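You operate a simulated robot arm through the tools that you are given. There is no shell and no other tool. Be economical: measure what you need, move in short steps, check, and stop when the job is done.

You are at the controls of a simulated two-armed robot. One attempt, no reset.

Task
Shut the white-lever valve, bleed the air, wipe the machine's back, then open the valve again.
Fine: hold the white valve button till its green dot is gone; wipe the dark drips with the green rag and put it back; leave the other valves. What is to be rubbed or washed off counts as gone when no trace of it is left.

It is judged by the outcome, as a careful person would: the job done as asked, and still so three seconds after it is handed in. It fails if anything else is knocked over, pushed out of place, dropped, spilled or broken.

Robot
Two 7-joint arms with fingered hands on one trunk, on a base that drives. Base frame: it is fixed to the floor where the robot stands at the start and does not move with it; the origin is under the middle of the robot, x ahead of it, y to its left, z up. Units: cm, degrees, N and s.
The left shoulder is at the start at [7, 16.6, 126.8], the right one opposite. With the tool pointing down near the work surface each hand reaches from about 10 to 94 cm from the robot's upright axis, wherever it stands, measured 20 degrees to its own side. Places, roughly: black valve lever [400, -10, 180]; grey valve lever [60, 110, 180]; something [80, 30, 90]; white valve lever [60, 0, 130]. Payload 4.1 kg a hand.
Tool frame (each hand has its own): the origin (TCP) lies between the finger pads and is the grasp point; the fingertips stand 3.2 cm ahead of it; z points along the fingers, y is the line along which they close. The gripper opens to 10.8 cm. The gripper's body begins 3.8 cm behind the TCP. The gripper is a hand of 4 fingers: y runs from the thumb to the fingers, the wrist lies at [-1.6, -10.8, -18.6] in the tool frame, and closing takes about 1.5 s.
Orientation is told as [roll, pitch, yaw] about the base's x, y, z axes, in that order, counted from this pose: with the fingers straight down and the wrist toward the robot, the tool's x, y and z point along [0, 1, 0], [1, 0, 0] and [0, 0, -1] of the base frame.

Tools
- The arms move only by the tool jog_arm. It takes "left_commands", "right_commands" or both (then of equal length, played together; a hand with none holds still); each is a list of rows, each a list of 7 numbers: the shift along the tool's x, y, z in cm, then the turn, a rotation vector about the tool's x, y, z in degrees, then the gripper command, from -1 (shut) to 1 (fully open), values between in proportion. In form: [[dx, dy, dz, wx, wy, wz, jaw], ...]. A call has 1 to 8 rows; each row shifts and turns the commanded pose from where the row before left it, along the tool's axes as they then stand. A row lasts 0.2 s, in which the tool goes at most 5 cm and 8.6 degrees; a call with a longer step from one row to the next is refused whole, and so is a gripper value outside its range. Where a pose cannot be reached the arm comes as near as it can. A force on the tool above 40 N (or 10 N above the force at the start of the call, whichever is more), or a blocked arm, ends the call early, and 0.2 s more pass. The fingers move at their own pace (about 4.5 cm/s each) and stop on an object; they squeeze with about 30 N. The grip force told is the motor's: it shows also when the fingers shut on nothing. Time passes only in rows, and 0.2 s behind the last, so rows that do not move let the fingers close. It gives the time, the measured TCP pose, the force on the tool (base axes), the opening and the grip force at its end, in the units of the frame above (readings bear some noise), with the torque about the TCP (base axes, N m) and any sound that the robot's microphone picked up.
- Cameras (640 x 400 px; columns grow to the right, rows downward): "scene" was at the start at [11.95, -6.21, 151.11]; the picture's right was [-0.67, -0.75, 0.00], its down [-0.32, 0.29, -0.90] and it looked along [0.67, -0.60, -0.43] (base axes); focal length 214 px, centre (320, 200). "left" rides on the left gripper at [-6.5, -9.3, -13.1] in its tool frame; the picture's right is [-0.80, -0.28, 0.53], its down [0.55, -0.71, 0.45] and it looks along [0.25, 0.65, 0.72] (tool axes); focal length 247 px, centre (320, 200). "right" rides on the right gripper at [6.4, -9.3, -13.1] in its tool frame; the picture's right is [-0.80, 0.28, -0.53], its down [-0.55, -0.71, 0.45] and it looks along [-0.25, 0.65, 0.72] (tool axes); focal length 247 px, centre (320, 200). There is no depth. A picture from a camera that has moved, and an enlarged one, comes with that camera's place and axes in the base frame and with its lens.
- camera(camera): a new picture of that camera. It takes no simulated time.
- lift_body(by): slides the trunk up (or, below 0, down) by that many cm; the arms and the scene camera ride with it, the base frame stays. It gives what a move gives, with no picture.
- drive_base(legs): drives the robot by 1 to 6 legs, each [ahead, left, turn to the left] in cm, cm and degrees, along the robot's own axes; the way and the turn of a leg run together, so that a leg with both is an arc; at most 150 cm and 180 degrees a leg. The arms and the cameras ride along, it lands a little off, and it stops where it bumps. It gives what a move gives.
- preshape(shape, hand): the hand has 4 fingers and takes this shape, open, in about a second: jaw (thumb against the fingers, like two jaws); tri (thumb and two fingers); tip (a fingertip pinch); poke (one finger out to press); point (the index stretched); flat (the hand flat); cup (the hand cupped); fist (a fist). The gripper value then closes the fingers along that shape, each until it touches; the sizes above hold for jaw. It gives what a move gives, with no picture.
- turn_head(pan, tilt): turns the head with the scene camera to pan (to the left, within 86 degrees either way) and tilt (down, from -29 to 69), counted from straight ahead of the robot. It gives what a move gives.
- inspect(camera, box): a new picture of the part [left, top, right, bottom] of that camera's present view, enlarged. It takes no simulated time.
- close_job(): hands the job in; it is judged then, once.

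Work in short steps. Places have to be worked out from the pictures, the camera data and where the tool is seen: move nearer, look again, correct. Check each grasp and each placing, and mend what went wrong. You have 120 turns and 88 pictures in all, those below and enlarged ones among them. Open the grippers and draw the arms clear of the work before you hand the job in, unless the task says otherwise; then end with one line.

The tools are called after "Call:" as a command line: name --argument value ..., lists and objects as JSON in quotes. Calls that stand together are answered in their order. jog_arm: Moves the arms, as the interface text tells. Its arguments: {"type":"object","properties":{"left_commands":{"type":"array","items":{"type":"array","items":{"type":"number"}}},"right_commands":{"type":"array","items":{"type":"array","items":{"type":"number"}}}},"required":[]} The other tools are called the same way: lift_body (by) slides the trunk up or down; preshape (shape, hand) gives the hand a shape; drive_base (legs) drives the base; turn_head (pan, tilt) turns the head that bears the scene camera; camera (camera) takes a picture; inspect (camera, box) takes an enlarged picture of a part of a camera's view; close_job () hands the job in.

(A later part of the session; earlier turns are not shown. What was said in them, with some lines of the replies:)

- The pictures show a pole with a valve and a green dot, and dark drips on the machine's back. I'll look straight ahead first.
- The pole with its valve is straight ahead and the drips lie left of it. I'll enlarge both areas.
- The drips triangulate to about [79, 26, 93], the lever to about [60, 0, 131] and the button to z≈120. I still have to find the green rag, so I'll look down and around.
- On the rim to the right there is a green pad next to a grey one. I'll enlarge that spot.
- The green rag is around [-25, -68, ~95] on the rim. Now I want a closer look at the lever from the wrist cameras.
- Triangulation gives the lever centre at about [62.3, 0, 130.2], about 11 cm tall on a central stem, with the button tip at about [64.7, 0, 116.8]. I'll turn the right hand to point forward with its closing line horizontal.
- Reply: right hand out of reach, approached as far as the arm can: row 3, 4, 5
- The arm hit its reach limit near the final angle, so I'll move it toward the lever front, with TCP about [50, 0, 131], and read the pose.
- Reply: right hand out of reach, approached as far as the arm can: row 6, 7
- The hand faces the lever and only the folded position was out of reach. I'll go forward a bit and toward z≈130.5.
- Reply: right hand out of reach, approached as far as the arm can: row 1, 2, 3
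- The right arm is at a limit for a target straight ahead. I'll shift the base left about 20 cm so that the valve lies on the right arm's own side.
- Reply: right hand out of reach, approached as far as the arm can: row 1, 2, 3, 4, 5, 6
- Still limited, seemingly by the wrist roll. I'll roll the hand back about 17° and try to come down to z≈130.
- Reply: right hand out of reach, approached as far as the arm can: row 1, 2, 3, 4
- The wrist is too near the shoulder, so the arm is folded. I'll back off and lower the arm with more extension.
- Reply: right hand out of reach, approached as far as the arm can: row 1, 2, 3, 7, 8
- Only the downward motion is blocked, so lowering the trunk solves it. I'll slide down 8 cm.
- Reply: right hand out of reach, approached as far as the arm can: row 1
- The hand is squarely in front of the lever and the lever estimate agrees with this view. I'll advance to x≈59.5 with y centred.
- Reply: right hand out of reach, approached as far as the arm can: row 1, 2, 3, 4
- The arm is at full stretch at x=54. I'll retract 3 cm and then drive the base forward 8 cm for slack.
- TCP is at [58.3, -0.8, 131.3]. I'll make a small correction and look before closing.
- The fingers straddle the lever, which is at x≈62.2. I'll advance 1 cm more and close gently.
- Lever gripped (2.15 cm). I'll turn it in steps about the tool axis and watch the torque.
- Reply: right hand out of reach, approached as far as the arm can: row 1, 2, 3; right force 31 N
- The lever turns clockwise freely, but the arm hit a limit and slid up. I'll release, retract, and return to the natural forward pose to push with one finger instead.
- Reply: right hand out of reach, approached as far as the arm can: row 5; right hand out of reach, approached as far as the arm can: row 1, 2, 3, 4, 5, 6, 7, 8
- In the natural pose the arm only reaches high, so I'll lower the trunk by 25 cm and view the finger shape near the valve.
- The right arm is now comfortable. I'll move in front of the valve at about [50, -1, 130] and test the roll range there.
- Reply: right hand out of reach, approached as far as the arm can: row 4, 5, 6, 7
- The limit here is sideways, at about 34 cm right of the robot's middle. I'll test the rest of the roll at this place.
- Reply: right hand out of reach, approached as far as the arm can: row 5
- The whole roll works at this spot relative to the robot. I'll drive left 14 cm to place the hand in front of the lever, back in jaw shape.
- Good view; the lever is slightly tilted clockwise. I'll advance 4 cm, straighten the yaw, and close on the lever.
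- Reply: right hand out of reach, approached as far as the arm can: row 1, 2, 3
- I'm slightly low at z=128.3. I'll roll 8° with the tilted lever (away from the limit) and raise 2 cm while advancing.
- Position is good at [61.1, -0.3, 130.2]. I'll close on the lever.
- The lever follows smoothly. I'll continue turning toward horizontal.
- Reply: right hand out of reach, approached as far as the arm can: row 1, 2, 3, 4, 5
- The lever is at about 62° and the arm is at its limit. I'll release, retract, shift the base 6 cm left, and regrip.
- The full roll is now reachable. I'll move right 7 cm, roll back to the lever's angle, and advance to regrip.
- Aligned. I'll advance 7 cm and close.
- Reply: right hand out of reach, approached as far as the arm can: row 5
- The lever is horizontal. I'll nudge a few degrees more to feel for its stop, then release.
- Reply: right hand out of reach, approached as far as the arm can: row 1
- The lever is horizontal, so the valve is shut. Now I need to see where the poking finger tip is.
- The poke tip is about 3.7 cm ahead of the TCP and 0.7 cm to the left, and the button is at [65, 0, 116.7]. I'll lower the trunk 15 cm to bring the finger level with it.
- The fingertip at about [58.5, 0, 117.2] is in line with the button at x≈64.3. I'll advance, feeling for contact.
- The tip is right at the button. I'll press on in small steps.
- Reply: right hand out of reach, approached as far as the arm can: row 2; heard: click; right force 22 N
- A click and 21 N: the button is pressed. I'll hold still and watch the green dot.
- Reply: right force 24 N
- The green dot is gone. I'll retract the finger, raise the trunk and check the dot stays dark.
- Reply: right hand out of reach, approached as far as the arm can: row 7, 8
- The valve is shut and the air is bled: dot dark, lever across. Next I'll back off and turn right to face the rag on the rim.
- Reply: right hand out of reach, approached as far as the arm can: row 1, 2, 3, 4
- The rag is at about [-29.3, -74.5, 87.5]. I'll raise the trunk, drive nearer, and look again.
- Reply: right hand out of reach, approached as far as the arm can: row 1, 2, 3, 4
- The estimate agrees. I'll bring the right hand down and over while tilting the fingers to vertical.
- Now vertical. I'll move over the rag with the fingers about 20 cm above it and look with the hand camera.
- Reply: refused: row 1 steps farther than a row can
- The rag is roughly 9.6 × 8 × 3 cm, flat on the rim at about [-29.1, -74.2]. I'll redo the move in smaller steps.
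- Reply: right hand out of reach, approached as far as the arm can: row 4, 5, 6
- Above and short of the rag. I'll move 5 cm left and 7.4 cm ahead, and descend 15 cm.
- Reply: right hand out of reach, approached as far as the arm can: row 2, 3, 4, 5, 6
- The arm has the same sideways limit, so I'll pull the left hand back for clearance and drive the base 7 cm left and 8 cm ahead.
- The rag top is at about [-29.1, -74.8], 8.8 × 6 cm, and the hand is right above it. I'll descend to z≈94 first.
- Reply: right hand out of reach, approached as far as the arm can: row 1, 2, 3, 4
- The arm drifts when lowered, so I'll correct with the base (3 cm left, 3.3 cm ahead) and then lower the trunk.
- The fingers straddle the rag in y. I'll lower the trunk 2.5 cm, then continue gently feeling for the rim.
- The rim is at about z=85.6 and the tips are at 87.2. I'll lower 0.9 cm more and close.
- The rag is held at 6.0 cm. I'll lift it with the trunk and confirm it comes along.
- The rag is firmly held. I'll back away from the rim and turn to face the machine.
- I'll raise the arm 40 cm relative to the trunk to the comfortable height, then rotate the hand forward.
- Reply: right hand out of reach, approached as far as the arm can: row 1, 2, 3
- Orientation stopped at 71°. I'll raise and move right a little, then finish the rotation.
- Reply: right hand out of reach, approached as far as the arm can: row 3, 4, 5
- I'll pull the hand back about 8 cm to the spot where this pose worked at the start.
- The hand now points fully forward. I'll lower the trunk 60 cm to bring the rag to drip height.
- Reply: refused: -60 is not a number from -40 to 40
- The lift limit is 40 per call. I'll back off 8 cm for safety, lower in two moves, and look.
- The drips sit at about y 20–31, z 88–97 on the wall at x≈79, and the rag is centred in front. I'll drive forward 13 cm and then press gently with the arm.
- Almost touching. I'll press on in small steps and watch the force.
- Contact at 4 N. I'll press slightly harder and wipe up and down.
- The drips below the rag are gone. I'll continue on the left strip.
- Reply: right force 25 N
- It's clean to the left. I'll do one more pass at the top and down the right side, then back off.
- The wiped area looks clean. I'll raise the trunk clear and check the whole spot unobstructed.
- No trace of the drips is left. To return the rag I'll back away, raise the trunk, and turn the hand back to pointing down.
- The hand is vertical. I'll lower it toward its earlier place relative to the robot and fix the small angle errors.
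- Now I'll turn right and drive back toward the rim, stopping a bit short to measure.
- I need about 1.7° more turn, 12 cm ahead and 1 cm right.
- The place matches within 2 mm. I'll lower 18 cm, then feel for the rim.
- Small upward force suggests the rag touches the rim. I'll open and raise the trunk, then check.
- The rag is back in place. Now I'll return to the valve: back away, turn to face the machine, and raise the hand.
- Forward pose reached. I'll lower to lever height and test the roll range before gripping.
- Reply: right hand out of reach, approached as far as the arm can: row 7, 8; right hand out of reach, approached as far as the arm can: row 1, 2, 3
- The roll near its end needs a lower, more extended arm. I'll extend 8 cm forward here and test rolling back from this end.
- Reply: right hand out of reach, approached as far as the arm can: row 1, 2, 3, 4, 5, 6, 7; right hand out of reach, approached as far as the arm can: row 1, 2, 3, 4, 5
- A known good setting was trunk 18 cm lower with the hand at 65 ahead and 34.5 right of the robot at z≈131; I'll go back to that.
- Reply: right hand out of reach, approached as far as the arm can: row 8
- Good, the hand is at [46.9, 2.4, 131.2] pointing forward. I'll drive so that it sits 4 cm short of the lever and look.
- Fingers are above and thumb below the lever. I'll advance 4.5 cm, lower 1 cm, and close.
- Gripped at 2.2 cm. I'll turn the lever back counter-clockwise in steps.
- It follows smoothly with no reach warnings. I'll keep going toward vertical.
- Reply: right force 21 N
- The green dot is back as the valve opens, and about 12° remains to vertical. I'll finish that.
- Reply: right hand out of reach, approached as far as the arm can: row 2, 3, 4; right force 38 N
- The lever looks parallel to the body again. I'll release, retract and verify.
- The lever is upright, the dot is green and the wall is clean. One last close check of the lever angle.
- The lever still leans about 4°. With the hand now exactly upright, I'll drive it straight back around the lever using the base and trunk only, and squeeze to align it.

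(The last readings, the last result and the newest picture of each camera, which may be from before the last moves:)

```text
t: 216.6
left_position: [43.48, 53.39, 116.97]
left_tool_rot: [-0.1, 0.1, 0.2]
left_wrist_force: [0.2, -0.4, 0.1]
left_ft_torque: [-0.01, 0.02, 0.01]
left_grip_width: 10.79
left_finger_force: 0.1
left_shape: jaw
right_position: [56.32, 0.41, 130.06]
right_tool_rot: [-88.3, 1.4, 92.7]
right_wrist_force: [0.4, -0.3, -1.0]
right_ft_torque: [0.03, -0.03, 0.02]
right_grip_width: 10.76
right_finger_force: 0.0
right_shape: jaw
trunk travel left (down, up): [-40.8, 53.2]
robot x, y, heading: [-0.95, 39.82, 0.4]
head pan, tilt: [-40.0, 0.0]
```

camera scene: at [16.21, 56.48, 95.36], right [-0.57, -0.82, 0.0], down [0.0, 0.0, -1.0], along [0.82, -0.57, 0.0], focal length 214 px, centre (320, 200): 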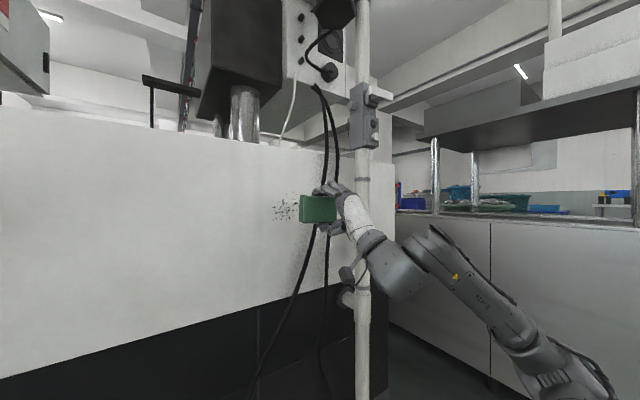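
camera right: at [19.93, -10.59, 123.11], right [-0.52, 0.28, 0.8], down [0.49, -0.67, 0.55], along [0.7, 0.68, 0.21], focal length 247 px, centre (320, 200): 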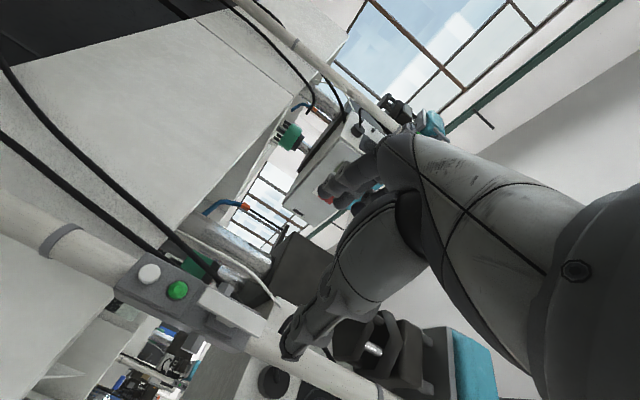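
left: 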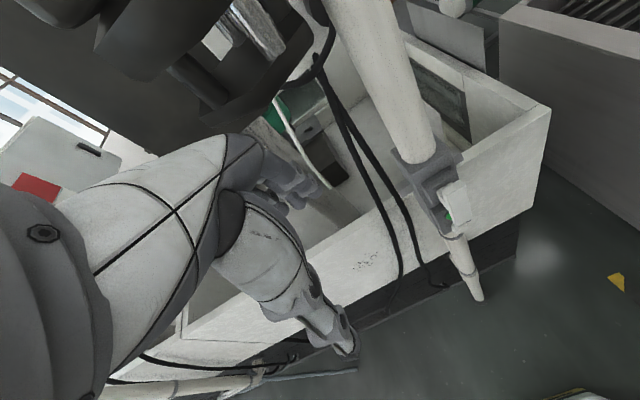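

TCP is at [56.3, 0.4, 130.1]. I'll go 4.4 cm further and 0.4 cm right, then close.

Call:
drive_base --legs '[[4.4, -0.4, 0]]'

Call:
jog_arm --right_commands '[[0, 0, 0, 0, 0, 0, 0.3], [0, 0, 0, 0, 0, 0, -0.3], [0, 0, 0, 0, 0, 0, -0.7], [0, 0, 0, 0, 0, 0, -0.7], [0, 0, 0, 0, 0, 0, -0.7], [0, 0, 0, 0, 0, 0, -0.7], [0, 0, 0, 0, 0, 0, -0.7]]'

Call:
inspect --camera "scene" --box '[220, 100, 320, 220]'

```text
t: 217.5
left_position: [47.93, 52.94, 117.04]
left_tool_rot: [0.0, 0.0, 0.3]
left_wrist_force: [1.4, -0.6, -0.3]
left_ft_torque: [0.0, 0.05, 0.02]
left_grip_width: 10.77
left_finger_force: 0.1
left_shape: jaw
right_position: [60.69, 0.12, 129.96]
right_tool_rot: [-88.3, 1.4, 92.7]
right_wrist_force: [1.2, 0.8, -0.4]
right_ft_torque: [0.02, 0.0, 0.04]
right_grip_width: 10.78
right_finger_force: 0.0
right_shape: jaw
trunk travel left (down, up): [-40.8, 53.2]
robot x, y, heading: [3.23, 39.73, 0.5]
head pan, tilt: [-40.0, 0.0]
```

```text
t: 219.1
left_position: [47.86, 53.08, 117.06]
left_tool_rot: [0.1, 0.0, 0.2]
left_wrist_force: [-0.7, 0.1, -0.2]
left_ft_torque: [-0.01, 0.02, -0.01]
left_grip_width: 10.75
left_finger_force: 0.0
left_shape: jaw
right_position: [60.57, 0.05, 129.92]
right_tool_rot: [-88.4, 1.3, 92.7]
right_wrist_force: [4.0, -3.2, 2.3]
right_ft_torque: [0.01, -0.11, -0.14]
right_grip_width: 2.13
right_finger_force: 29.7
right_shape: jaw
trunk travel left (down, up): [-40.8, 53.2]
robot x, y, heading: [3.36, 39.34, 0.1]
head pan, tilt: [-40.0, 0.0]
```

```text
3.33 times, centred on (270, 160) of scene
camera zoom: at [15.42, 33.87, 118.56], right [-0.64, -0.77, 0.0], down [0.0, 0.0, -1.0], along [0.77, -0.64, 0.0], focal length 715 px, centre (487, 333)
```

zoom: 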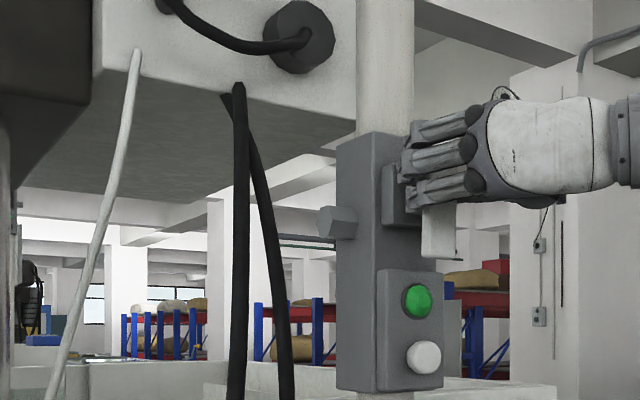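

The lever looks vertical now. I'll open, back away with the base, and take a last look.

Call:
jog_arm --right_commands '[[0, 0, 0, 0, 0, 0, -0.2], [0, 0, 0, 0, 0, 0, 0.4], [0, 0, 0, 0, 0, 0, 1], [0, 0, 0, 0, 0, 0, 1], [0, 0, 0, 0, 0, 0, 1], [0, 0, 0, 0, 0, 0, 1]]'

Call:
drive_base --legs '[[-25, 0, 0]]'

Call:
inspect --camera "scene" --box '[240, 120, 320, 220]'

```text
t: 220.5
left_position: [47.63, 53.14, 117.0]
left_tool_rot: [0.0, 0.1, 0.3]
left_wrist_force: [-0.5, -0.2, 0.5]
left_ft_torque: [0.0, -0.01, 0.01]
left_grip_width: 10.77
left_finger_force: 0.0
left_shape: jaw
right_position: [60.44, 0.14, 130.13]
right_tool_rot: [-88.4, 1.5, 92.7]
right_wrist_force: [1.0, -0.8, -0.7]
right_ft_torque: [-0.03, -0.03, -0.02]
right_grip_width: 10.78
right_finger_force: 0.0
right_shape: jaw
trunk travel left (down, up): [-40.8, 53.2]
robot x, y, heading: [3.1, 39.44, 0.6]
head pan, tilt: [-40.0, 0.0]
```

```text
t: 222.3
left_position: [22.75, 52.74, 117.03]
left_tool_rot: [0.0, 0.0, -0.2]
left_wrist_force: [-1.0, -0.2, 0.2]
left_ft_torque: [0.0, -0.03, 0.03]
left_grip_width: 10.79
left_finger_force: 0.1
left_shape: jaw
right_position: [35.13, -0.32, 130.11]
right_tool_rot: [-88.4, 1.5, 92.3]
right_wrist_force: [-0.2, 0.1, 0.1]
right_ft_torque: [0.0, 0.02, -0.04]
right_grip_width: 10.75
right_finger_force: 0.1
right_shape: jaw
trunk travel left (down, up): [-40.8, 53.2]
robot x, y, heading: [-21.78, 39.66, -0.0]
head pan, tilt: [-40.0, 0.0]
```

```text
4.00 times, centred on (280, 170) of scene
camera zoom: at [-9.71, 33.79, 118.57], right [-0.64, -0.76, 0.0], down [0.0, 0.0, -1.0], along [0.76, -0.64, 0.0], focal length 858 px, centre (480, 320)
```

zoom: 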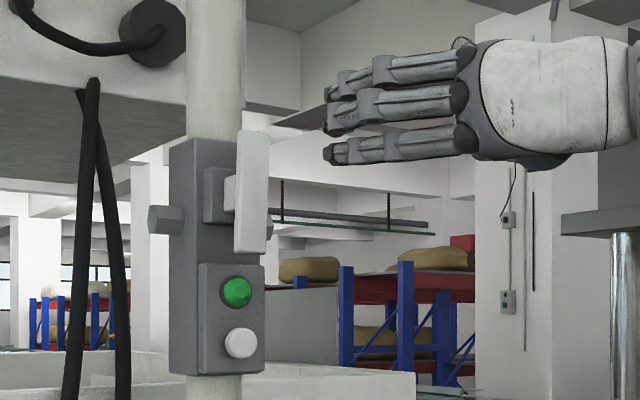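

The lever stands along the pipe to within 2–3° and the dot is green. The wall is clean, the rag is back, and both hands are open and clear, so I'm handing in.

Call:
close_job

```text
The job is handed in.
```

The job is handed in. I shut the white-lever valve, held its button until the green dot went out, and wiped the drips off without a trace. I then put the green rag back and opened the valve again. The lever now stands within 2–3° of straight along the pipe, with its green dot lit again.
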